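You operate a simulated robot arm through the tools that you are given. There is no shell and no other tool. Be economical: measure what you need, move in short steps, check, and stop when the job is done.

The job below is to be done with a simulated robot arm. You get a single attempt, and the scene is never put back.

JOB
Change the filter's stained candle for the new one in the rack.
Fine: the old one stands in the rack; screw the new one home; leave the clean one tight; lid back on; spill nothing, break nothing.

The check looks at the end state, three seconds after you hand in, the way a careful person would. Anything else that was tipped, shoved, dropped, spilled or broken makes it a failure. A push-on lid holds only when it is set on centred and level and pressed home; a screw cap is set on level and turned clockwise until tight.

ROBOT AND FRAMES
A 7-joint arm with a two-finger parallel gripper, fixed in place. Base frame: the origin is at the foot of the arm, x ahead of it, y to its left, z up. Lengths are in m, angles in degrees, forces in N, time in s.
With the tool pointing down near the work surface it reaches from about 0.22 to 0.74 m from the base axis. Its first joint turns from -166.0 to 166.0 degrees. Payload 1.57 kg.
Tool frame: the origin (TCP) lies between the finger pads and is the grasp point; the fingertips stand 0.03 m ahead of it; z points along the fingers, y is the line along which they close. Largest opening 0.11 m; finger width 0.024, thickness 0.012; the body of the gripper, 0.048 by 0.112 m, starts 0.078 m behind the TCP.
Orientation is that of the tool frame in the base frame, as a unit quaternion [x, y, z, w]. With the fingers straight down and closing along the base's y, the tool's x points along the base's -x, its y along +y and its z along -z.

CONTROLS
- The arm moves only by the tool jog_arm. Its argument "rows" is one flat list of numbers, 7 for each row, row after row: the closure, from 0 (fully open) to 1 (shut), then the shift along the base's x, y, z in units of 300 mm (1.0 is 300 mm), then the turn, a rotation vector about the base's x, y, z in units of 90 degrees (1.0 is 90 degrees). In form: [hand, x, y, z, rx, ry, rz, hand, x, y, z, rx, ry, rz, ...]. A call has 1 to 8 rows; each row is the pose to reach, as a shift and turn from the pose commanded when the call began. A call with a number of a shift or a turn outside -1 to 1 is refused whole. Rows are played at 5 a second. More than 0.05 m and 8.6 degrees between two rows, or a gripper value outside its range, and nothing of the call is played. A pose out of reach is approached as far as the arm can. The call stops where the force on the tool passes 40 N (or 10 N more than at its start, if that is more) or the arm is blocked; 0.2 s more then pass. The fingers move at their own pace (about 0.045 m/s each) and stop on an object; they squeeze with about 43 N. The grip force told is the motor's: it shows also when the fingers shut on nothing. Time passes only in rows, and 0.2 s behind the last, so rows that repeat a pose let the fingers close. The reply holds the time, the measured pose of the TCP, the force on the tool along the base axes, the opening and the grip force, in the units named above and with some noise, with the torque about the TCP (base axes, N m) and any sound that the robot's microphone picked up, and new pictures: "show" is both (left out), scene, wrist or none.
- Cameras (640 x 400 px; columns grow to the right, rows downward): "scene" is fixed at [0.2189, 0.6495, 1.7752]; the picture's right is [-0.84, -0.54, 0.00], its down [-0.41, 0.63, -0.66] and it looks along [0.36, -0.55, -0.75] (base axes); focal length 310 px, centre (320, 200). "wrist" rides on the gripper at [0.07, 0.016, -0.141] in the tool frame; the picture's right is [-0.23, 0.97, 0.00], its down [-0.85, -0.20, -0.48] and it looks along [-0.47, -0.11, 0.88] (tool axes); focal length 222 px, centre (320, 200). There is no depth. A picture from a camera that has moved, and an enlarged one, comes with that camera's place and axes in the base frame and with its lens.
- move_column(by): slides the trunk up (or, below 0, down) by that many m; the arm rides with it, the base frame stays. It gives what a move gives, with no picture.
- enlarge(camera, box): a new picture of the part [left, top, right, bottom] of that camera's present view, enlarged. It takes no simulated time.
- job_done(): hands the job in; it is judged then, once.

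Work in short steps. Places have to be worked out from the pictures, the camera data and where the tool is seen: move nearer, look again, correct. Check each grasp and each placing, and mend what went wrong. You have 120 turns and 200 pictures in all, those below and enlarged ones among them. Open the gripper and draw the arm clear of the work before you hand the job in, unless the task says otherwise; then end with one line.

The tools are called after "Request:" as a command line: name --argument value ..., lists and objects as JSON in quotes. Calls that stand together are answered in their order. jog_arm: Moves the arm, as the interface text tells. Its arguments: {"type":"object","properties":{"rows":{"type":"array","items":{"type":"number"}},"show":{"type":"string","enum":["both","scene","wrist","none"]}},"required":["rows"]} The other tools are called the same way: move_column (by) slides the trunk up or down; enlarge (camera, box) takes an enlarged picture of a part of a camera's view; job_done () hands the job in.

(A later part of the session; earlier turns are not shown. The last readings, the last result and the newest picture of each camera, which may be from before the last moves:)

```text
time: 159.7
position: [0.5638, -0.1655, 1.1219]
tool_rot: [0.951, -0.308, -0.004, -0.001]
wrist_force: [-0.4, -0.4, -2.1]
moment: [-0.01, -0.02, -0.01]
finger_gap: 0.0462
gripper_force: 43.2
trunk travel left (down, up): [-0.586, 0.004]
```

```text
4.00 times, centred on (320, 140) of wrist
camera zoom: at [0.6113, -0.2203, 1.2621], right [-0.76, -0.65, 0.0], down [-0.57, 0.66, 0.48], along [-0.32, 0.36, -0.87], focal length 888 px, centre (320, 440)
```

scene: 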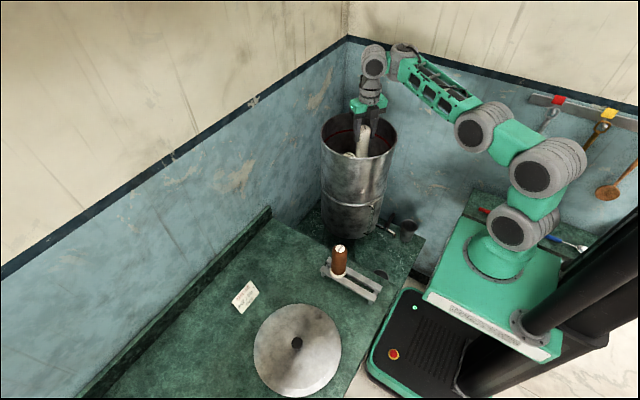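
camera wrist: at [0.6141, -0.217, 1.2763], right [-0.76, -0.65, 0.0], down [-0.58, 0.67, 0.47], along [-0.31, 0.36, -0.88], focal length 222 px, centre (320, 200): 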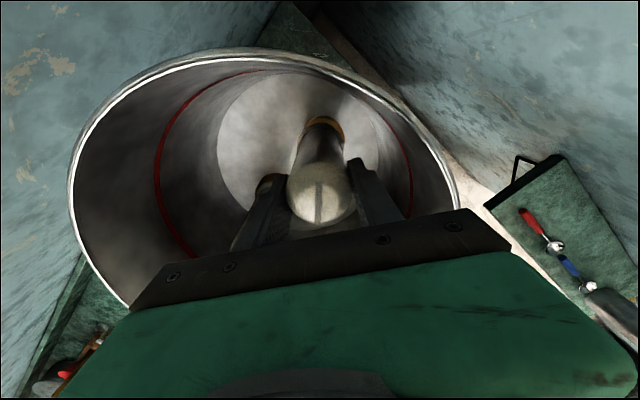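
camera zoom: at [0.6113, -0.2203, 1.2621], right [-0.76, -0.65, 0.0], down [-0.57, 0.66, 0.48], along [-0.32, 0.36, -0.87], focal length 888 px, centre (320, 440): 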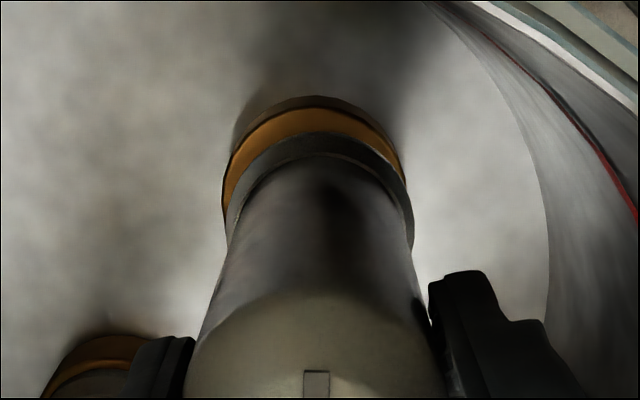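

Brass is ~2 mm to the image left, i.e. (+1.5, +1.3 mm). Shift and descend gently.

Request:
jog_arm --rows '[1, 0.005, 0.004, 0, -0.001, -0.003, 0, 1, 0.005, 0.004, -0.015, -0.001, -0.003, 0, 1, 0.005, 0.004, -0.025, -0.001, -0.003, 0, 1, 0.005, 0.004, -0.035, -0.001, -0.003, 0, 1, 0.005, 0.004, -0.045, -0.001, -0.003, 0]' --show "none"

Request:
enlarge --camera "wrist" --box '[270, 90, 370, 190]'

```text
time: 160.9
position: [0.5645, -0.1641, 1.1148]
tool_rot: [0.951, -0.309, 0.005, -0.001]
wrist_force: [-2.4, -0.1, 35.1]
moment: [-0.03, -0.05, -0.02]
finger_gap: 0.0471
gripper_force: 43.4
trunk travel left (down, up): [-0.586, 0.004]
```

```text
4.00 times, centred on (320, 140) of wrist
camera zoom: at [0.6102, -0.2181, 1.2563], right [-0.76, -0.65, -0.01], down [-0.58, 0.67, 0.47], along [-0.3, 0.36, -0.88], focal length 888 px, centre (320, 440)
```

zoom: 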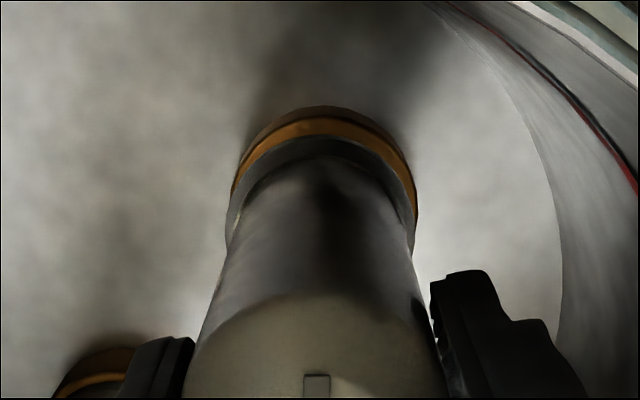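

Contact at 18 mm above seat, nearly moment-free. The first contact moment suggested the hole lies toward +x,-y. Ease the force and probe in that direction.

Request:
jog_arm --rows '[1, 0, 0, 0.009, 0, 0.003, 0, 1, 0.003, -0.003, 0.009, 0, 0.003, 0, 1, 0.006, -0.006, 0.009, 0, 0.003, 0]' --show "none"

Request:
jog_arm --rows '[1, -0.003, 0.0, 0.0, 0, 0.0, 0, 1, -0.006, 0.003, 0.0, 0, 0.0, 0, 1, -0.01, 0.004, 0, 0, 0.0, 0]' --show "none"

Request:
jog_arm --rows '[1, 0, 0.003, 0.0, 0, 0.0, 0, 1, 0.003, 0.006, 0.0, 0, 0.0, 0, 1, 0.006, 0.008, 0, 0, 0.0, 0]' --show "none"

```text
time: 161.7
position: [0.5634, -0.1644, 1.1139]
tool_rot: [0.952, -0.307, -0.001, 0.001]
wrist_force: [-2.2, 3.0, 33.2]
moment: [0.31, 0.23, 0.0]
finger_gap: 0.0465
gripper_force: 43.3
trunk travel left (down, up): [-0.586, 0.004]
```

```text
time: 162.5
position: [0.5624, -0.1643, 1.1142]
tool_rot: [0.951, -0.31, -0.002, 0.0]
wrist_force: [7.1, -3.2, 25.6]
moment: [-0.59, -1.0, -0.01]
finger_gap: 0.0464
gripper_force: 42.8
trunk travel left (down, up): [-0.586, 0.004]
```

```text
time: 163.3
position: [0.5631, -0.1623, 1.1127]
tool_rot: [0.951, -0.309, -0.004, 0.001]
wrist_force: [-1.5, -4.3, 16.6]
moment: [-0.74, 0.14, -0.02]
finger_gap: 0.0467
gripper_force: 42.9
trunk travel left (down, up): [-0.586, 0.004]
```

Side forces now react both ways, suggesting the tip is captured in the hole. Look at the gap between flange and brass.

Request:
enlarge --camera "wrist" --box '[270, 90, 370, 220]'

Request:
enlarge --camera "scene" --box '[310, 100, 410, 180]'

```text
3.08 times, centred on (320, 155) of wrist
camera zoom: at [0.6116, -0.2174, 1.2528], right [-0.76, -0.65, 0.0], down [-0.57, 0.66, 0.48], along [-0.32, 0.36, -0.88], focal length 684 px, centre (320, 338)
```

zoom: 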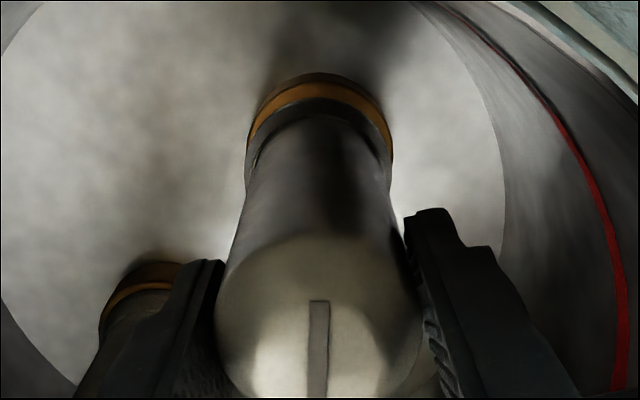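

```text
5.00 times, centred on (360, 140) of scene
camera zoom: at [0.2189, 0.6495, 1.7752], right [-0.84, -0.54, 0.0], down [-0.41, 0.63, -0.66], along [0.36, -0.55, -0.75], focal length 1550 px, centre (120, 500)
```

zoom: 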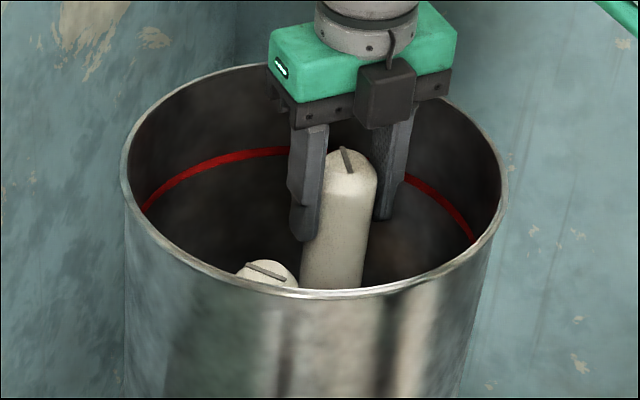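

Still ~18-20 mm above the seat, so the tip is resting on brass. Raise clear, settle exactly at the old axis (0.565,-0.165) with zero tilt, and check the pose before descending.

Request:
jog_arm --rows '[1, 0, 0, 0.03, 0, 0, 0, 1, 0.004, -0.008, 0.04, 0, 0, 0, 1, 0.004, -0.008, 0.04, 0, 0, 0, 1, 0.004, -0.008, 0.04, 0, 0, 0, 1, 0.004, -0.008, 0.04, 0, 0, 0]' --show "none"

Request:
enlarge --camera "wrist" --box '[270, 90, 370, 220]'

```text
time: 164.5
position: [0.5664, -0.1645, 1.1237]
tool_rot: [0.951, -0.309, -0.003, 0.0]
wrist_force: [-1.0, 0.4, -2.6]
moment: [0.01, 0.01, 0.02]
finger_gap: 0.0466
gripper_force: 42.9
trunk travel left (down, up): [-0.586, 0.004]
```

```text
3.08 times, centred on (320, 155) of wrist
camera zoom: at [0.614, -0.2193, 1.2643], right [-0.76, -0.65, 0.0], down [-0.57, 0.66, 0.48], along [-0.32, 0.36, -0.88], focal length 684 px, centre (320, 338)
```

zoom: 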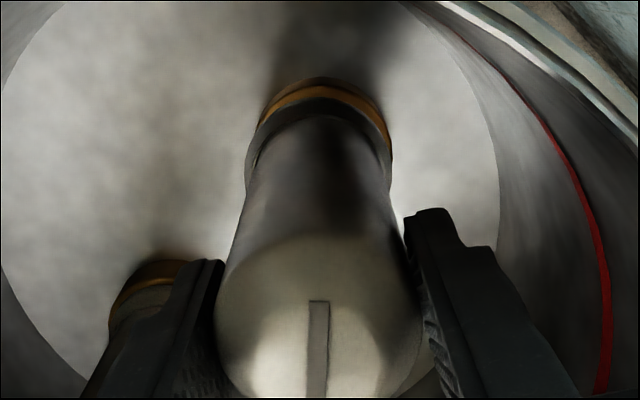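

All views agree the socket is at (0.5649,-0.1652); clearance seems ~1 mm. Shift (-1.5,-0.7 mm) and descend gently.

Request:
jog_arm --rows '[1, -0.005, -0.0023, 0, 0, 0, 0, 1, -0.005, -0.0023, -0.01, 0, 0, 0, 1, -0.005, -0.0023, -0.018, 0, 0, 0, 1, -0.005, -0.0023, -0.024, 0, 0, 0, 1, -0.005, -0.0023, -0.03, 0, 0, 0]' --show "none"

```text
time: 165.7
position: [0.5641, -0.1648, 1.1153]
tool_rot: [0.952, -0.308, -0.003, -0.001]
wrist_force: [-0.4, 0.5, -2.3]
moment: [-0.04, -0.03, 0.05]
finger_gap: 0.0467
gripper_force: 43.1
trunk travel left (down, up): [-0.586, 0.004]
```

No contact yet; continue down slowly.

Request:
jog_arm --rows '[1, 0, 0, -0.01, 0, 0, 0, 1, 0, 0, -0.016, 0, 0, 0, 1, 0, 0, -0.022, 0, 0, 0]' --show "none"

```text
time: 166.5
position: [0.5659, -0.1643, 1.112]
tool_rot: [0.951, -0.309, 0.001, 0.001]
wrist_force: [-3.8, 4.0, 20.4]
moment: [0.39, 0.41, 0.0]
finger_gap: 0.0468
gripper_force: 42.9
trunk travel left (down, up): [-0.586, 0.004]
```

Contact again; force/moment analysis puts the contact on the +x/-y side of the tip, so the hole lies toward (-x,+y). Ease to a light load and step that way.

Request:
jog_arm --rows '[1, 0, 0, 0.007, 0, 0, 0, 1, -0.003, 0.003, 0.007, 0, 0, 0, 1, -0.005, 0.005, 0.005, 0, 0, 0]' --show "none"

Request:
jog_arm --rows '[1, -0.002, 0.002, 0, 0, 0, 0, 1, -0.003, 0.004, -0.003, 0, 0, 0]' --show "none"

Request:
jog_arm --rows '[1, 0, 0.003, 0, 0, 0, 0, 1, 0, 0.006, -0.003, 0, 0, 0]' --show "none"

```text
time: 167.3
position: [0.5632, -0.1637, 1.1128]
tool_rot: [0.951, -0.308, -0.001, 0.002]
wrist_force: [8.1, -3.6, 23.0]
moment: [-0.69, -1.06, 0.04]
finger_gap: 0.0463
gripper_force: 43.3
trunk travel left (down, up): [-0.586, 0.004]
```

```text
time: 167.9
position: [0.5623, -0.163, 1.1116]
tool_rot: [0.951, -0.308, -0.001, 0.001]
wrist_force: [5.5, -3.2, 27.3]
moment: [-0.7, -0.9, 0.01]
finger_gap: 0.0464
gripper_force: 42.8
trunk travel left (down, up): [-0.586, 0.004]
```

```text
time: 168.5
position: [0.5609, -0.1613, 1.1111]
tool_rot: [0.951, -0.309, -0.001, 0.0]
wrist_force: [2.0, -3.4, 30.0]
moment: [-0.61, -0.56, -0.01]
finger_gap: 0.0465
gripper_force: 42.9
trunk travel left (down, up): [-0.586, 0.004]
```

The tip was sticking by friction during those sideways steps. Lift off, go to the estimated spot (0.5635,-0.1635) and look again.

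Request:
jog_arm --rows '[1, 0.003, -0.003, 0.02, 0, 0, 0, 1, 0.0085, -0.007, 0.045, 0, 0, 0, 1, 0.0085, -0.007, 0.045, 0, 0, 0, 1, 0.0085, -0.007, 0.045, 0, 0, 0]' --show "none"

Request:
enlarge --camera "wrist" --box '[270, 90, 370, 190]'

Request:
enlarge --camera "scene" --box '[330, 110, 390, 160]'

```text
time: 169.5
position: [0.5646, -0.1624, 1.1213]
tool_rot: [0.951, -0.31, -0.004, 0.0]
wrist_force: [-0.2, -0.1, -2.0]
moment: [0.0, 0.0, 0.02]
finger_gap: 0.0468
gripper_force: 43.0
trunk travel left (down, up): [-0.586, 0.004]
```

```text
4.00 times, centred on (320, 140) of wrist
camera zoom: at [0.6129, -0.2178, 1.2615], right [-0.76, -0.65, 0.0], down [-0.57, 0.66, 0.48], along [-0.32, 0.36, -0.88], focal length 888 px, centre (320, 440)
```

zoom: 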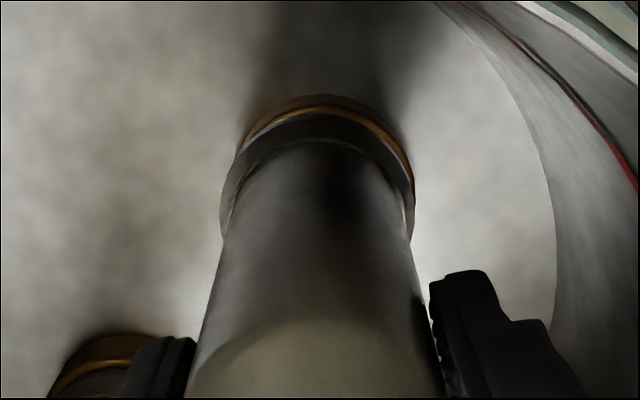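

```text
8.00 times, centred on (360, 135) of scene
camera zoom: at [0.2189, 0.6495, 1.7752], right [-0.84, -0.54, 0.0], down [-0.41, 0.63, -0.66], along [0.36, -0.55, -0.75], focal length 2480 px, centre (0, 720)
```

zoom: 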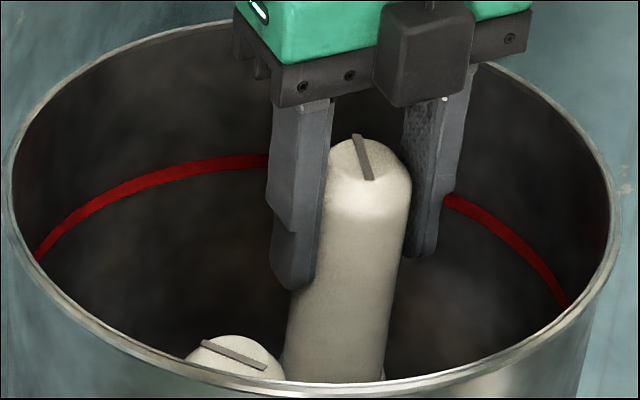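

Pushing while sliding has tilted the candle slightly in the grip (base toward +x,-y). Straighten it: rest the tip on the brass, move the hand ~5 mm toward (+x,-y), lift and look.

Request:
jog_arm --rows '[1, 0, 0, -0.02, 0, 0, 0, 1, 0, 0, -0.03, 0, 0, 0, 1, 0, 0, -0.036, 0, 0, 0]' --show "none"

```text
time: 170.3
position: [0.5649, -0.1617, 1.1111]
tool_rot: [0.951, -0.308, -0.003, -0.001]
wrist_force: [-0.3, 0.0, -2.4]
moment: [0.01, -0.01, 0.01]
finger_gap: 0.0469
gripper_force: 42.7
trunk travel left (down, up): [-0.586, 0.004]
```

No contact yet at 1.111; keep descending in small steps.

Request:
jog_arm --rows '[1, 0, 0, -0.007, 0, 0, 0, 1, 0, 0, -0.014, 0, 0, 0, 1, 0, 0, -0.02, 0, 0, 0]' --show "none"

Request:
enlarge --camera "scene" --box '[330, 110, 390, 160]'

```text
time: 171.1
position: [0.5641, -0.1634, 1.1102]
tool_rot: [0.951, -0.31, 0.002, 0.001]
wrist_force: [-3.8, -0.5, 33.8]
moment: [0.05, 0.24, -0.03]
finger_gap: 0.0468
gripper_force: 43.0
trunk travel left (down, up): [-0.586, 0.004]
```

```text
8.00 times, centred on (360, 135) of scene
camera zoom: at [0.2189, 0.6495, 1.7752], right [-0.84, -0.54, 0.0], down [-0.41, 0.63, -0.66], along [0.36, -0.55, -0.75], focal length 2480 px, centre (0, 720)
```

zoom: 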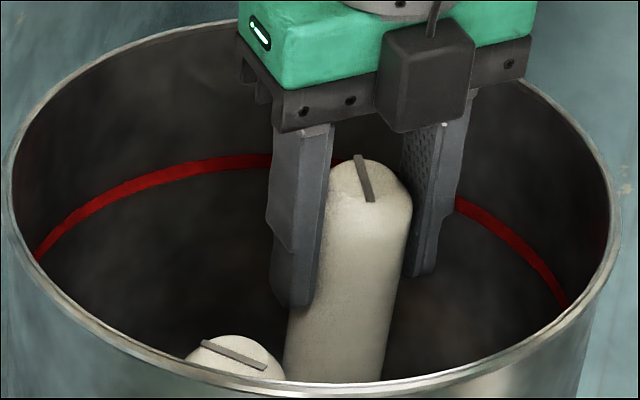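

Contact analysis says the tip sits ~7 mm toward +x of the tool axis (the tapered candle leans against one pad), so the hole corresponds to TCP near (0.558,-0.165). I'll run a light lift-shift-press raster around there and watch which probe finds no resistance.

Request:
jog_arm --rows '[1, 0, 0, 0.03, 0, 0, 0, 1, -0.017, -0.006, 0.03, 0, 0, 0, 1, -0.017, -0.006, 0.012, 0, 0, 0, 1, -0.017, -0.006, 0.012, 0, 0, 0]' --show "none"

Request:
jog_arm --rows '[1, 0, 0, 0.018, 0, 0, 0, 1, -0.005, 0, 0.018, 0, 0, 0, 1, -0.005, 0, 0, 0, 0, 0, 1, -0.005, 0, 0, 0, 0, 0]' --show "none"

Request:
jog_arm --rows '[1, 0, 0, 0.018, 0, 0, 0, 1, 0, 0.006, 0.018, 0, 0, 0, 1, 0, 0.006, 0, 0, 0, 0, 1, 0, 0.006, 0, 0, 0, 0]' --show "none"

Request:
jog_arm --rows '[1, 0, 0, 0.018, 0, 0, 0, 1, 0.005, 0, 0.018, 0, 0, 0, 1, 0.005, 0, 0, 0, 0, 0, 1, 0.005, 0, 0, 0, 0, 0]' --show "none"

Request:
jog_arm --rows '[1, 0, 0, 0.018, 0, 0, 0, 1, 0.005, 0, 0.018, 0, 0, 0, 1, 0.005, 0, 0, 0, 0, 0, 1, 0.005, 0, 0, 0, 0, 0]' --show "none"

Request:
jog_arm --rows '[1, 0, 0, 0.018, 0, 0, 0, 1, 0, -0.006, 0.018, 0, 0, 0, 1, 0, -0.006, 0, 0, 0, 0, 1, 0, -0.006, 0, 0, 0, 0]' --show "none"

Request:
jog_arm --rows '[1, 0, 0, 0.018, 0, 0, 0, 1, 0, -0.006, 0.018, 0, 0, 0, 1, 0, -0.006, 0, 0, 0, 0, 1, 0, -0.006, 0, 0, 0, 0]' --show "none"

Request:
jog_arm --rows '[1, 0, 0, 0.018, 0, 0, 0, 1, -0.005, 0, 0.018, 0, 0, 0, 1, -0.005, 0, 0, 0, 0, 0, 1, -0.005, 0, 0, 0, 0, 0]' --show "none"

```text
time: 172.1
position: [0.5597, -0.1641, 1.1106]
tool_rot: [0.951, -0.308, -0.001, 0.0]
wrist_force: [-4.4, 3.7, 12.5]
moment: [0.4, 0.5, -0.01]
finger_gap: 0.047
gripper_force: 42.9
trunk travel left (down, up): [-0.586, 0.004]
```

```text
time: 173.1
position: [0.5576, -0.1653, 1.111]
tool_rot: [0.951, -0.309, -0.002, 0.0]
wrist_force: [0.1, -1.4, 6.9]
moment: [-0.08, 0.07, 0.0]
finger_gap: 0.0465
gripper_force: 43.1
trunk travel left (down, up): [-0.586, 0.004]
```

```text
time: 174.1
position: [0.5581, -0.1618, 1.1097]
tool_rot: [0.951, -0.309, -0.001, 0.001]
wrist_force: [-0.2, 0.5, 10.0]
moment: [0.01, 0.06, 0.0]
finger_gap: 0.0469
gripper_force: 43.3
trunk travel left (down, up): [-0.586, 0.004]
```

```text
time: 175.1
position: [0.5599, -0.1622, 1.1111]
tool_rot: [0.951, -0.309, -0.002, 0.0]
wrist_force: [-0.7, 0.4, 4.5]
moment: [0.06, -0.02, 0.02]
finger_gap: 0.0465
gripper_force: 43.4
trunk travel left (down, up): [-0.586, 0.004]
```

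```text
time: 176.1
position: [0.5615, -0.1628, 1.1103]
tool_rot: [0.951, -0.309, 0.0, 0.001]
wrist_force: [-0.7, 1.3, 9.0]
moment: [-0.07, 0.1, 0.0]
finger_gap: 0.0471
gripper_force: 43.4
trunk travel left (down, up): [-0.586, 0.004]
```

```text
time: 177.1
position: [0.5615, -0.1644, 1.1109]
tool_rot: [0.951, -0.309, -0.002, -0.001]
wrist_force: [-1.3, 0.8, 4.8]
moment: [-0.07, 0.12, -0.02]
finger_gap: 0.0467
gripper_force: 43.5
trunk travel left (down, up): [-0.586, 0.004]
```

```text
time: 178.1
position: [0.5602, -0.1661, 1.1098]
tool_rot: [0.951, -0.309, -0.001, 0.001]
wrist_force: [-0.4, 1.2, 10.6]
moment: [0.04, -0.08, -0.01]
finger_gap: 0.0466
gripper_force: 43.2
trunk travel left (down, up): [-0.586, 0.004]
```

```text
time: 179.1
position: [0.5604, -0.166, 1.1102]
tool_rot: [0.951, -0.309, -0.002, 0.001]
wrist_force: [-1.9, -0.2, 5.9]
moment: [-0.12, 0.12, -0.01]
finger_gap: 0.0467
gripper_force: 43.4
trunk travel left (down, up): [-0.586, 0.004]
```

No drop anywhere, and image modelling shows the candle's base has drifted ~9 mm along the pads toward (+x,-y) (about 4 mm of that from the original grip). Straighten: press lightly, move the hand 5 mm toward (+x,-y), lift, go to (0.5623,-0.162), and look.

Request:
jog_arm --rows '[1, 0, 0, -0.006, 0, 0, 0, 1, 0.004, -0.005, -0.006, 0, 0, 0, 1, 0.008, -0.01, -0.005, 0, 0, 0, 1, 0.012, -0.014, -0.004, 0, 0, 0, 1, 0.012, -0.014, 0.02, 0, 0, 0, 1, 0.009, 0.006, 0.04, 0, 0, 0, 1, 0.0063, 0.0133, 0.04, 0, 0, 0, 1, 0.0063, 0.0133, 0.04, 0, 0, 0]' --show "none"

Request:
enlarge --camera "wrist" --box '[260, 90, 380, 230]'

Request:
enlarge --camera "scene" --box '[330, 110, 390, 160]'

```text
time: 180.9
position: [0.562, -0.1613, 1.1217]
tool_rot: [0.951, -0.31, -0.003, -0.001]
wrist_force: [0.5, 0.4, -2.2]
moment: [0.02, 0.04, -0.02]
finger_gap: 0.0464
gripper_force: 43.3
trunk travel left (down, up): [-0.586, 0.004]
```

```text
2.86 times, centred on (320, 160) of wrist
camera zoom: at [0.6099, -0.2167, 1.261], right [-0.76, -0.65, 0.0], down [-0.57, 0.66, 0.48], along [-0.32, 0.36, -0.88], focal length 635 px, centre (320, 314)
```

zoom: 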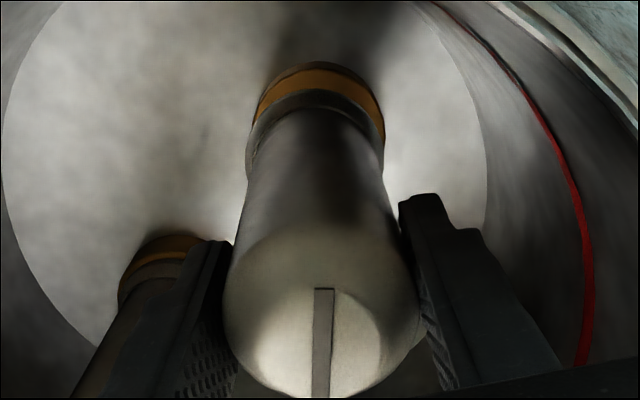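

```text
8.00 times, centred on (360, 135) of scene
camera zoom: at [0.2189, 0.6495, 1.7752], right [-0.84, -0.54, 0.0], down [-0.41, 0.63, -0.66], along [0.36, -0.55, -0.75], focal length 2480 px, centre (0, 720)
```

zoom: 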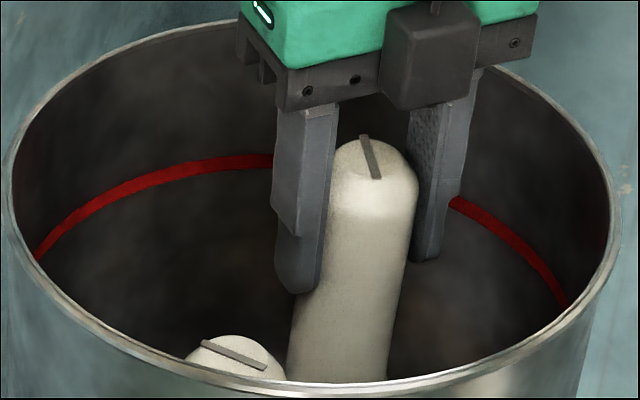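

Now the flange is straighter; relative to the brass it needs about (0,-3.5 mm). Go to (0.562,-0.165) and run a fine light raster (±1.2 mm), looking for the probe with no resistance.

Request:
jog_arm --rows '[1, 0, -0.0123, 0, 0, 0, 0, 1, 0, -0.0123, -0.025, 0, 0, 0, 1, 0, -0.0123, -0.044, 0, 0, 0, 1, 0, -0.0123, -0.044, 0, 0, 0]' --show "none"

Request:
jog_arm --rows '[1, 0, 0, 0.018, 0, 0, 0, 1, 0.004, 0, 0.018, 0, 0, 0, 1, 0.004, 0, 0, 0, 0, 0, 1, 0.004, 0, 0, 0, 0, 0]' --show "none"

Request:
jog_arm --rows '[1, 0, 0, 0.018, 0, 0, 0, 1, -0.004, 0.004, 0.018, 0, 0, 0, 1, -0.004, 0.004, 0, 0, 0, 0, 1, -0.004, 0.004, 0, 0, 0, 0]' --show "none"

Request:
jog_arm --rows '[1, 0, 0, 0.018, 0, 0, 0, 1, -0.004, -0.004, 0.018, 0, 0, 0, 1, -0.004, -0.004, 0, 0, 0, 0, 1, -0.004, -0.004, 0, 0, 0, 0]' --show "none"

Request:
jog_arm --rows '[1, 0, 0, 0.018, 0, 0, 0, 1, 0.004, -0.004, 0.018, 0, 0, 0, 1, 0.004, -0.004, 0, 0, 0, 0, 1, 0.004, -0.004, 0, 0, 0, 0]' --show "none"

Request:
jog_arm --rows '[1, 0, 0, 0.018, 0, 0, 0, 1, 0.004, -0.002, 0.018, 0, 0, 0, 1, 0.004, -0.002, 0, 0, 0, 0, 1, 0.004, -0.002, 0, 0, 0, 0]' --show "none"

Request:
jog_arm --rows '[1, 0, 0, 0.018, 0, 0, 0, 1, 0.004, 0.004, 0.018, 0, 0, 0, 1, 0.004, 0.004, 0, 0, 0, 0, 1, 0.004, 0.004, 0, 0, 0, 0]' --show "none"

Request:
jog_arm --rows '[1, 0, 0, 0.018, 0, 0, 0, 1, 0, -0.006, 0.018, 0, 0, 0, 1, 0, -0.006, 0, 0, 0, 0, 1, 0, -0.006, 0, 0, 0, 0]' --show "none"

```text
time: 181.9
position: [0.5617, -0.1657, 1.1104]
tool_rot: [0.951, -0.309, -0.001, 0.002]
wrist_force: [1.2, -0.5, 10.0]
moment: [-0.11, -0.24, -0.03]
finger_gap: 0.0471
gripper_force: 42.9
trunk travel left (down, up): [-0.586, 0.004]
```

```text
time: 182.9
position: [0.5641, -0.1666, 1.1097]
tool_rot: [0.951, -0.309, -0.001, 0.001]
wrist_force: [-0.5, 0.7, 10.6]
moment: [-0.09, 0.05, 0.01]
finger_gap: 0.0469
gripper_force: 42.9
trunk travel left (down, up): [-0.586, 0.004]
```

```text
time: 183.9
position: [0.5619, -0.1648, 1.1086]
tool_rot: [0.951, -0.308, -0.003, -0.001]
wrist_force: [-0.7, 0.0, 5.6]
moment: [0.01, 0.11, 0.0]
finger_gap: 0.0468
gripper_force: 43.3
trunk travel left (down, up): [-0.586, 0.004]
```

```text
time: 184.9
position: [0.5605, -0.1656, 1.109]
tool_rot: [0.951, -0.309, -0.001, 0.0]
wrist_force: [-1.2, 1.0, 6.1]
moment: [0.01, 0.04, -0.04]
finger_gap: 0.0465
gripper_force: 43.2
trunk travel left (down, up): [-0.586, 0.004]
```

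```text
time: 185.9
position: [0.562, -0.1665, 1.1094]
tool_rot: [0.951, -0.309, -0.001, 0.001]
wrist_force: [-0.2, 0.8, 9.1]
moment: [-0.02, -0.06, 0.0]
finger_gap: 0.0467
gripper_force: 42.9
trunk travel left (down, up): [-0.586, 0.004]
```

```text
time: 186.9
position: [0.5629, -0.1678, 1.1102]
tool_rot: [0.951, -0.309, -0.001, 0.0]
wrist_force: [1.6, 1.6, 10.5]
moment: [0.15, -0.08, 0.01]
finger_gap: 0.0464
gripper_force: 42.8
trunk travel left (down, up): [-0.586, 0.004]
```

```text
time: 187.9
position: [0.5638, -0.1669, 1.1094]
tool_rot: [0.951, -0.309, -0.001, 0.0]
wrist_force: [-0.8, 0.8, 13.0]
moment: [0.01, 0.09, 0.02]
finger_gap: 0.0466
gripper_force: 42.8
trunk travel left (down, up): [-0.586, 0.004]
```

```text
time: 188.9
position: [0.564, -0.168, 1.1093]
tool_rot: [0.951, -0.31, -0.001, 0.001]
wrist_force: [-0.4, 0.7, 14.0]
moment: [0.03, 0.02, 0.01]
finger_gap: 0.0466
gripper_force: 43.2
trunk travel left (down, up): [-0.586, 0.004]
```

No drop. But the contact moments consistently put the tip at TCP+(3,-6 mm), so the hole should be met with TCP near (0.562,-0.160). Raster there.

Request:
jog_arm --rows '[1, 0, 0, 0.02, 0, 0, 0, 1, -0.007, 0.02, 0.02, 0, 0, 0, 1, -0.007, 0.02, 0, 0, 0, 0, 1, -0.007, 0.02, 0, 0, 0, 0]' --show "none"

Request:
jog_arm --rows '[1, 0, 0, 0.018, 0, 0, 0, 1, 0, 0.005, 0.018, 0, 0, 0, 1, 0, 0.005, 0, 0, 0, 0, 1, 0, 0.005, 0, 0, 0, 0]' --show "none"

Request:
jog_arm --rows '[1, 0, 0, 0.018, 0, 0, 0, 1, 0, 0.005, 0.018, 0, 0, 0, 1, 0, 0.005, 0, 0, 0, 0, 1, 0, 0.005, 0, 0, 0, 0]' --show "none"

Request:
jog_arm --rows '[1, 0, 0, 0.018, 0, 0, 0, 1, -0.005, 0, 0.018, 0, 0, 0, 1, -0.005, 0, 0, 0, 0, 0, 1, -0.005, 0, 0, 0, 0, 0]' --show "none"

Request:
jog_arm --rows '[1, 0, 0, 0.018, 0, 0, 0, 1, 0, -0.005, 0.018, 0, 0, 0, 1, 0, -0.005, 0, 0, 0, 0, 1, 0, -0.005, 0, 0, 0, 0]' --show "none"

Request:
jog_arm --rows '[1, 0, 0, 0.018, 0, 0, 0, 1, 0, -0.005, 0.018, 0, 0, 0, 1, 0, -0.005, 0, 0, 0, 0, 1, 0, -0.005, 0, 0, 0, 0]' --show "none"

Request:
jog_arm --rows '[1, 0, 0, 0.018, 0, 0, 0, 1, 0.01, 0.005, 0.018, 0, 0, 0, 1, 0.01, 0.005, 0, 0, 0, 0, 1, 0.01, 0.005, 0, 0, 0, 0]' --show "none"

Request:
jog_arm --rows '[1, 0, 0, 0.018, 0, 0, 0, 1, 0, 0.005, 0.018, 0, 0, 0, 1, 0, 0.005, 0, 0, 0, 0, 1, 0, 0.005, 0, 0, 0, 0]' --show "wrist"

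```text
time: 189.9
position: [0.5607, -0.1622, 1.1092]
tool_rot: [0.951, -0.309, -0.002, 0.0]
wrist_force: [-0.6, 1.6, 6.1]
moment: [0.04, 0.05, 0.03]
finger_gap: 0.0466
gripper_force: 43.1
trunk travel left (down, up): [-0.586, 0.004]
```

```text
time: 190.9
position: [0.5622, -0.1628, 1.1098]
tool_rot: [0.951, -0.309, -0.001, 0.0]
wrist_force: [0.2, 0.5, 10.8]
moment: [0.13, -0.1, -0.02]
finger_gap: 0.0467
gripper_force: 43.2
trunk travel left (down, up): [-0.586, 0.004]
```

```text
time: 191.9
position: [0.5611, -0.1601, 1.1084]
tool_rot: [0.951, -0.309, 0.0, 0.001]
wrist_force: [0.1, 1.0, 14.4]
moment: [0.12, -0.08, -0.01]
finger_gap: 0.0467
gripper_force: 42.7
trunk travel left (down, up): [-0.586, 0.004]
```

```text
time: 192.9
position: [0.5608, -0.1596, 1.1086]
tool_rot: [0.951, -0.309, -0.002, 0.0]
wrist_force: [-0.1, 0.3, 13.2]
moment: [0.18, -0.05, 0.0]
finger_gap: 0.0466
gripper_force: 43.2
trunk travel left (down, up): [-0.586, 0.004]
```

```text
time: 193.9
position: [0.5629, -0.162, 1.1101]
tool_rot: [0.951, -0.31, -0.002, 0.001]
wrist_force: [0.7, 0.7, 12.5]
moment: [0.15, -0.11, 0.04]
finger_gap: 0.0466
gripper_force: 42.9
trunk travel left (down, up): [-0.586, 0.004]
```

```text
time: 194.9
position: [0.5613, -0.1623, 1.1096]
tool_rot: [0.951, -0.309, -0.001, 0.001]
wrist_force: [0.6, -1.3, 12.3]
moment: [-0.26, -0.04, 0.01]
finger_gap: 0.0466
gripper_force: 42.9
trunk travel left (down, up): [-0.586, 0.004]
```

```text
time: 195.9
position: [0.5634, -0.1606, 1.1097]
tool_rot: [0.951, -0.309, 0.0, 0.001]
wrist_force: [-2.0, 2.3, 15.3]
moment: [0.32, 0.06, 0.02]
finger_gap: 0.0468
gripper_force: 43.0
trunk travel left (down, up): [-0.586, 0.004]
```

```text
time: 196.9
position: [0.5641, -0.1587, 1.1106]
tool_rot: [0.951, -0.31, -0.001, 0.001]
wrist_force: [-1.8, 0.4, 14.0]
moment: [0.17, 0.25, -0.03]
finger_gap: 0.0467
gripper_force: 43.3
trunk travel left (down, up): [-0.586, 0.004]
camera wrist: at [0.6109, -0.2134, 1.2501], right [-0.76, -0.65, 0.0], down [-0.57, 0.66, 0.48], along [-0.32, 0.36, -0.88], focal length 222 px, centre (320, 200)
```

wrist: 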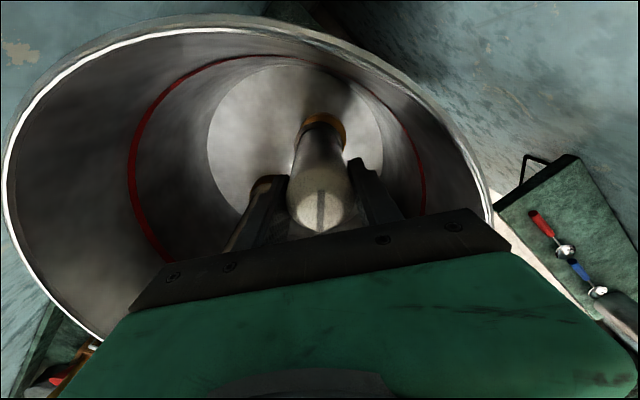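

Support moments flip sign between y=-0.167 and -0.160, so the axis is near TCP (0.5623,-0.1637). Go there, press lightly and turn clockwise — the turning itself should let the thread catch.

Request:
jog_arm --rows '[1, 0, 0, 0.018, 0, 0, 0, 1, -0.006, -0.016, 0.018, 0, 0, 0, 1, -0.006, -0.016, -0.002, 0, 0, 0, 1, -0.006, -0.016, -0.004, 0, 0, -0.06, 1, -0.006, -0.016, -0.004, 0, 0, -0.12, 1, -0.006, -0.016, -0.004, 0, 0, -0.18, 1, -0.006, -0.016, -0.004, 0, 0, -0.24]' --show "none"

Request:
jog_arm --rows '[1, 0, 0, 0, 0, 0, -0.08, 1, 0, 0, -0.001, 0, 0, -0.16, 1, 0, 0, -0.002, 0, 0, -0.24, 1, 0, 0, -0.003, 0, 0, -0.32, 1, 0, 0, -0.004, 0, 0, -0.4, 1, 0, 0, -0.004, 0, 0, -0.48, 1, 0, 0, -0.004, 0, 0, -0.56]' --show "none"

Request:
enlarge --camera "scene" --box '[330, 110, 390, 160]'

Request:
enlarge --camera "wrist" --box '[260, 90, 380, 230]'

```text
time: 198.5
position: [0.5625, -0.1644, 1.1096]
tool_rot: [0.876, -0.481, 0.0, -0.001]
wrist_force: [6.7, 3.8, 28.1]
moment: [0.2, -0.77, 0.02]
finger_gap: 0.0469
gripper_force: 42.9
trunk travel left (down, up): [-0.586, 0.004]
```

```text
time: 200.1
position: [0.5623, -0.1637, 1.1079]
tool_rot: [-0.587, 0.81, 0.0, 0.002]
wrist_force: [10.0, 2.4, 31.2]
moment: [0.12, -1.09, 0.0]
finger_gap: 0.047
gripper_force: 42.6
trunk travel left (down, up): [-0.586, 0.004]
```

```text
8.00 times, centred on (360, 135) of scene
camera zoom: at [0.2189, 0.6495, 1.7752], right [-0.84, -0.54, 0.0], down [-0.41, 0.63, -0.66], along [0.36, -0.55, -0.75], focal length 2480 px, centre (0, 720)
```

zoom: 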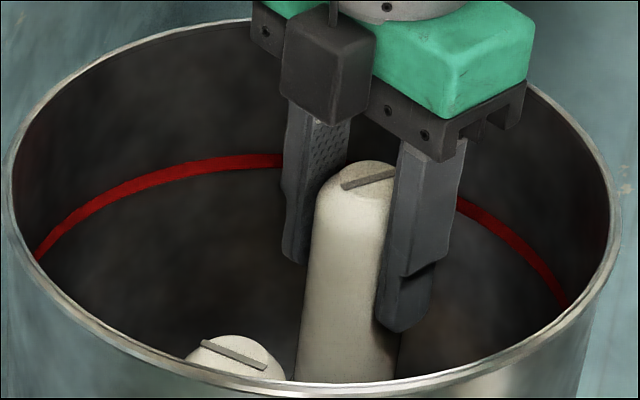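

```text
2.86 times, centred on (320, 160) of wrist
camera zoom: at [0.5251, -0.2255, 1.2483], right [-0.85, 0.52, 0.0], down [0.45, 0.75, 0.48], along [0.25, 0.41, -0.88], focal length 635 px, centre (320, 314)
```

zoom: 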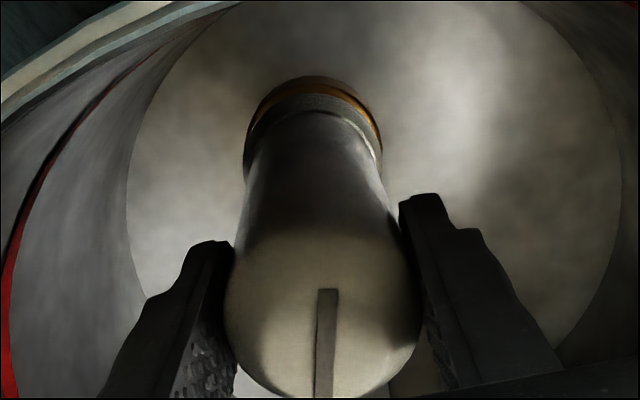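

The two views (yaw 144° and 72°) let me separate grip offset from socket position: at this yaw the TCP should be at (0.5651,-0.160). Lift, go there, and raster in 1 mm steps.

Request:
jog_arm --rows '[1, 0, 0, 0.02, 0, 0, 0, 1, 0.0093, 0.0123, 0.02, 0, 0, 0, 1, 0.0093, 0.0123, 0.003, 0, 0, 0, 1, 0.0093, 0.0123, 0.003, 0, 0, 0]' --show "none"

Request:
jog_arm --rows '[1, 0, 0, 0.016, 0, 0, 0, 1, 0.0034, 0, 0.016, 0, 0, 0, 1, 0.0034, 0, 0, 0, 0, 0, 1, 0.0034, 0, 0, 0, 0, 0]' --show "none"

Request:
jog_arm --rows '[1, 0, 0, 0.016, 0, 0, 0, 1, 0, 0.0034, 0.016, 0, 0, 0, 1, 0, 0.0034, 0, 0, 0, 0, 1, 0, 0.0034, 0, 0, 0, 0]' --show "none"

Request:
jog_arm --rows '[1, 0, 0, 0.016, 0, 0, 0, 1, -0.0034, 0, 0.016, 0, 0, 0, 1, -0.0034, 0, 0, 0, 0, 0, 1, -0.0034, 0, 0, 0, 0, 0]' --show "none"

Request:
jog_arm --rows '[1, 0, 0, 0.016, 0, 0, 0, 1, -0.0034, 0, 0.016, 0, 0, 0, 1, -0.0034, 0, 0, 0, 0, 0, 1, -0.0034, 0, 0, 0, 0, 0]' --show "none"

Request:
jog_arm --rows '[1, 0, 0, 0.016, 0, 0, 0, 1, 0, -0.0034, 0.016, 0, 0, 0, 1, 0, -0.0034, 0, 0, 0, 0, 1, 0, -0.0034, 0, 0, 0, 0]' --show "none"

Request:
jog_arm --rows '[1, 0, 0, 0.016, 0, 0, 0, 1, 0, -0.0034, 0.016, 0, 0, 0, 1, 0, -0.0034, 0, 0, 0, 0, 1, 0, -0.0034, 0, 0, 0, 0]' --show "none"

Request:
jog_arm --rows '[1, 0, 0, 0.016, 0, 0, 0, 1, 0.0034, 0, 0.016, 0, 0, 0, 1, 0.0034, 0, 0, 0, 0, 0, 1, 0.0034, 0, 0, 0, 0, 0]' --show "none"

Request:
jog_arm --rows '[1, 0, 0, 0.016, 0, 0, 0, 1, 0.0034, 0, 0.016, 0, 0, 0, 1, 0.0034, 0, 0, 0, 0, 0, 1, 0.0034, 0, 0, 0, 0, 0]' --show "none"

Request:
enlarge --camera "wrist" --box '[280, 100, 360, 160]'

```text
time: 201.1
position: [0.5643, -0.1618, 1.1084]
tool_rot: [-0.588, 0.809, 0.001, 0.002]
wrist_force: [-3.7, -6.4, 18.6]
moment: [-0.85, 0.71, -0.01]
finger_gap: 0.0473
gripper_force: 42.8
trunk travel left (down, up): [-0.586, 0.004]
```

```text
time: 202.1
position: [0.5662, -0.1603, 1.107]
tool_rot: [-0.588, 0.809, 0.001, 0.001]
wrist_force: [0.6, 4.0, 8.9]
moment: [0.54, -0.2, 0.04]
finger_gap: 0.0467
gripper_force: 42.8
trunk travel left (down, up): [-0.586, 0.004]
```

```text
time: 203.1
position: [0.5663, -0.1598, 1.1075]
tool_rot: [-0.588, 0.809, 0.002, 0.002]
wrist_force: [-0.1, 0.0, 5.3]
moment: [-0.04, 0.0, -0.05]
finger_gap: 0.047
gripper_force: 43.5
trunk travel left (down, up): [-0.586, 0.004]
```

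```text
time: 204.1
position: [0.5662, -0.1609, 1.1067]
tool_rot: [-0.587, 0.809, 0.001, 0.002]
wrist_force: [-0.2, 1.6, 3.8]
moment: [0.05, 0.0, -0.03]
finger_gap: 0.0467
gripper_force: 42.6
trunk travel left (down, up): [-0.586, 0.004]
```

```text
time: 205.1
position: [0.5637, -0.1609, 1.108]
tool_rot: [-0.588, 0.809, 0.002, 0.003]
wrist_force: [-0.4, -0.6, 5.4]
moment: [-0.05, 0.13, -0.01]
finger_gap: 0.0469
gripper_force: 42.9
trunk travel left (down, up): [-0.586, 0.004]
```

```text
time: 206.1
position: [0.5635, -0.1618, 1.1082]
tool_rot: [-0.588, 0.809, 0.002, 0.002]
wrist_force: [-1.5, 1.2, 6.9]
moment: [0.16, 0.09, -0.04]
finger_gap: 0.0466
gripper_force: 42.7
trunk travel left (down, up): [-0.586, 0.004]
```

```text
time: 207.1
position: [0.5632, -0.1634, 1.1081]
tool_rot: [-0.587, 0.809, 0.002, 0.002]
wrist_force: [-1.1, -0.1, 7.2]
moment: [0.03, 0.09, -0.02]
finger_gap: 0.0468
gripper_force: 43.6
trunk travel left (down, up): [-0.586, 0.004]
```

```text
time: 208.1
position: [0.5638, -0.1631, 1.1077]
tool_rot: [-0.588, 0.809, 0.002, 0.003]
wrist_force: [-1.5, -0.1, 5.8]
moment: [-0.1, 0.06, 0.01]
finger_gap: 0.0467
gripper_force: 43.4
trunk travel left (down, up): [-0.586, 0.004]
```

```text
time: 209.1
position: [0.5666, -0.1621, 1.1074]
tool_rot: [-0.588, 0.809, 0.001, 0.002]
wrist_force: [0.4, -0.4, 7.4]
moment: [0.07, 0.1, -0.02]
finger_gap: 0.0466
gripper_force: 43.3
trunk travel left (down, up): [-0.586, 0.004]
```

```text
6.67 times, centred on (320, 130) of wrist
camera zoom: at [0.529, -0.2244, 1.248], right [-0.86, 0.52, 0.0], down [0.45, 0.75, 0.48], along [0.25, 0.41, -0.88], focal length 1481 px, centre (320, 667)
```

zoom: 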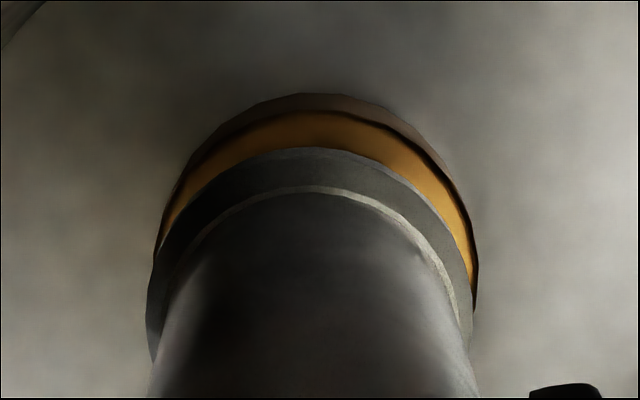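

No hole found: the candle is now leaning and slid in the grip. The sound fix is to stand it back on the rack and regrip it straight and centred. Carry it back, above the rack.

Request:
jog_arm --rows '[1, 0, 0, 0.14, 0, 0, 0, 1, 0, 0, 0.28, 0, 0, 0, 1, -0.03, 0, 0.42, 0, 0, 0, 1, -0.1, 0, 0.54, 0, 0, 0, 1, -0.18, 0, 0.66, 0, 0, 0, 1, -0.22, 0, 0.76, 0, 0, 0, 1, -0.22, 0.1, 0.8, 0, 0, 0, 1, -0.22, 0.22, 0.8, 0, 0, 0]' --show "none"

Request:
jog_arm --rows '[1, -0.061, 0.125, -0.01, 0, 0, -0.078, 1, -0.122, 0.25, -0.04, 0, 0, -0.156, 1, -0.183, 0.375, -0.09, 0, 0, -0.233, 1, -0.245, 0.5, -0.15, 0, 0, -0.311, 1, -0.306, 0.623, -0.22, 0, 0, -0.389, 1, -0.367, 0.747, -0.3, 0, 0, -0.467, 1, -0.428, 0.872, -0.37, 0, 0, -0.544, 1, -0.489, 0.997, -0.44, 0, 0, -0.622]' --show "none"

Request:
move_column --by -0.195

Request:
enlarge --camera "scene" --box '[325, 235, 395, 310]'

Request:
enlarge --camera "wrist" --box '[260, 90, 380, 230]'

```text
time: 210.9
position: [0.5, -0.0942, 1.3469]
tool_rot: [-0.588, 0.809, 0.001, 0.001]
wrist_force: [-1.3, -0.6, -3.0]
moment: [0.02, 0.0, 0.01]
finger_gap: 0.0469
gripper_force: 42.9
trunk travel left (down, up): [-0.586, 0.004]
```

```text
time: 212.7
position: [0.3523, 0.2037, 1.2141]
tool_rot: [-0.138, 0.99, 0.001, 0.002]
wrist_force: [0.7, 1.2, -3.3]
moment: [-0.03, -0.01, -0.01]
finger_gap: 0.0468
gripper_force: 42.0
trunk travel left (down, up): [-0.586, 0.004]
```

```text
time: 214.8
position: [0.3518, 0.2036, 1.0192]
tool_rot: [-0.139, 0.99, 0.001, 0.002]
wrist_force: [0.7, 0.7, -1.8]
moment: [0.0, -0.01, 0.02]
finger_gap: 0.0468
gripper_force: 43.1
trunk travel left (down, up): [-0.391, 0.199]
```

```text
5.33 times, centred on (360, 272) of scene
camera zoom: at [0.2189, 0.6495, 1.7752], right [-0.84, -0.54, 0.0], down [-0.41, 0.63, -0.66], along [0.36, -0.55, -0.75], focal length 1654 px, centre (107, -187)
```

zoom: 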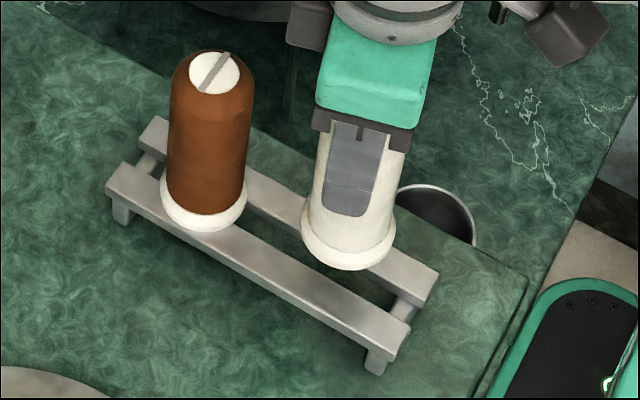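

```text
2.86 times, centred on (320, 160) of wrist
camera zoom: at [0.2803, 0.1986, 1.1597], right [-0.05, 1.0, 0.0], down [0.87, 0.04, 0.48], along [0.48, 0.03, -0.88], focal length 635 px, centre (320, 314)
```

zoom: 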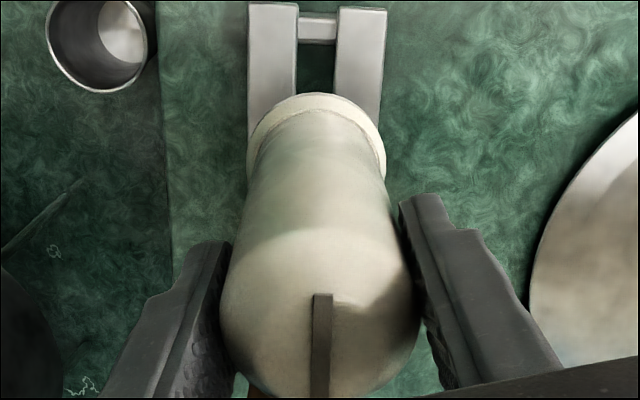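

Well aligned over the gap. Lower to contact, release, recentre (-3.5,-2 mm), regrip slightly lower, and lift 50 mm.

Request:
move_column --by -0.045

Request:
move_column --by -0.006

Request:
move_column --by -0.003

Request:
jog_arm --rows '[0.3, 0, 0, 0, 0, 0, 0, 0.3, 0, 0, 0, 0, 0, 0, 0.3, 0, 0, 0, 0, 0, 0, 0.3, -0.006, -0.003, 0.008, 0, 0, 0, 0.3, -0.012, -0.006, 0.01, 0, 0, 0, 0.3, -0.012, -0.006, 0.01, 0, 0, 0]' --show "none"

Request:
enlarge --camera "wrist" --box '[260, 90, 380, 230]'

Request:
enlarge --camera "scene" --box '[325, 235, 395, 310]'

```text
time: 215.7
position: [0.352, 0.2028, 0.9748]
tool_rot: [-0.139, 0.99, 0.001, 0.003]
wrist_force: [-0.3, -0.3, -1.9]
moment: [0.03, -0.01, -0.01]
finger_gap: 0.047
gripper_force: 42.5
trunk travel left (down, up): [-0.346, 0.244]
```

```text
time: 216.2
position: [0.3527, 0.2025, 0.9684]
tool_rot: [-0.139, 0.99, 0.001, 0.002]
wrist_force: [-1.0, 0.5, -1.7]
moment: [-0.02, -0.01, 0.0]
finger_gap: 0.0467
gripper_force: 42.7
trunk travel left (down, up): [-0.34, 0.25]
```

```text
time: 216.8
position: [0.3522, 0.2015, 0.967]
tool_rot: [-0.139, 0.99, 0.001, 0.002]
wrist_force: [0.4, 0.7, -0.6]
moment: [0.03, -0.02, 0.02]
finger_gap: 0.0471
gripper_force: 43.0
trunk travel left (down, up): [-0.337, 0.253]
```

```text
time: 218.2
position: [0.348, 0.2019, 0.9673]
tool_rot: [-0.14, 0.99, 0.002, 0.002]
wrist_force: [0.2, 0.0, 0.3]
moment: [-0.01, 0.02, 0.01]
finger_gap: 0.0769
gripper_force: 0.1
trunk travel left (down, up): [-0.337, 0.253]
```

```text
2.86 times, centred on (320, 160) of wrist
camera zoom: at [0.277, 0.1969, 1.1086], right [-0.05, 1.0, 0.0], down [0.87, 0.04, 0.48], along [0.48, 0.03, -0.88], focal length 635 px, centre (320, 314)
```

zoom: 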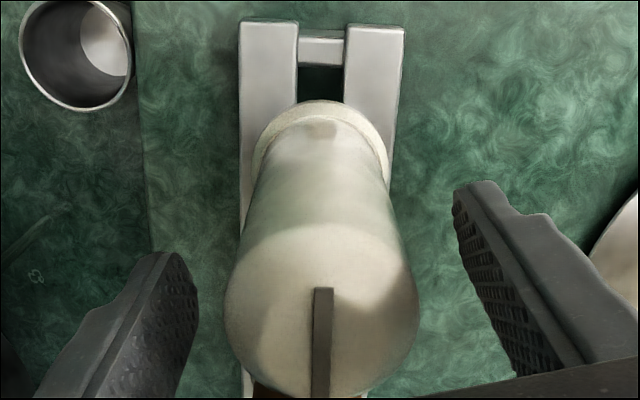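

```text
5.33 times, centred on (360, 272) of scene
camera zoom: at [0.2189, 0.6495, 1.7752], right [-0.84, -0.54, 0.0], down [-0.41, 0.63, -0.66], along [0.36, -0.55, -0.75], focal length 1654 px, centre (107, -187)
```

zoom: 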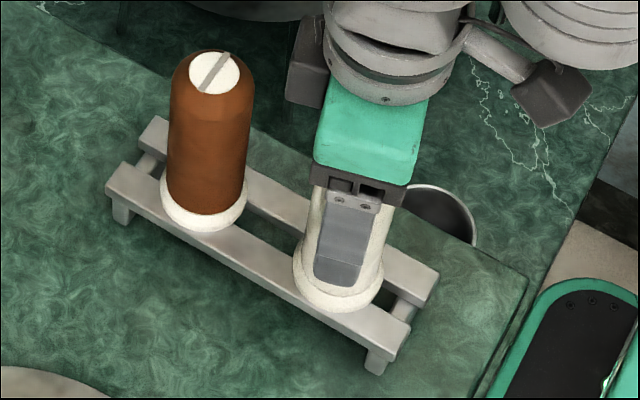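

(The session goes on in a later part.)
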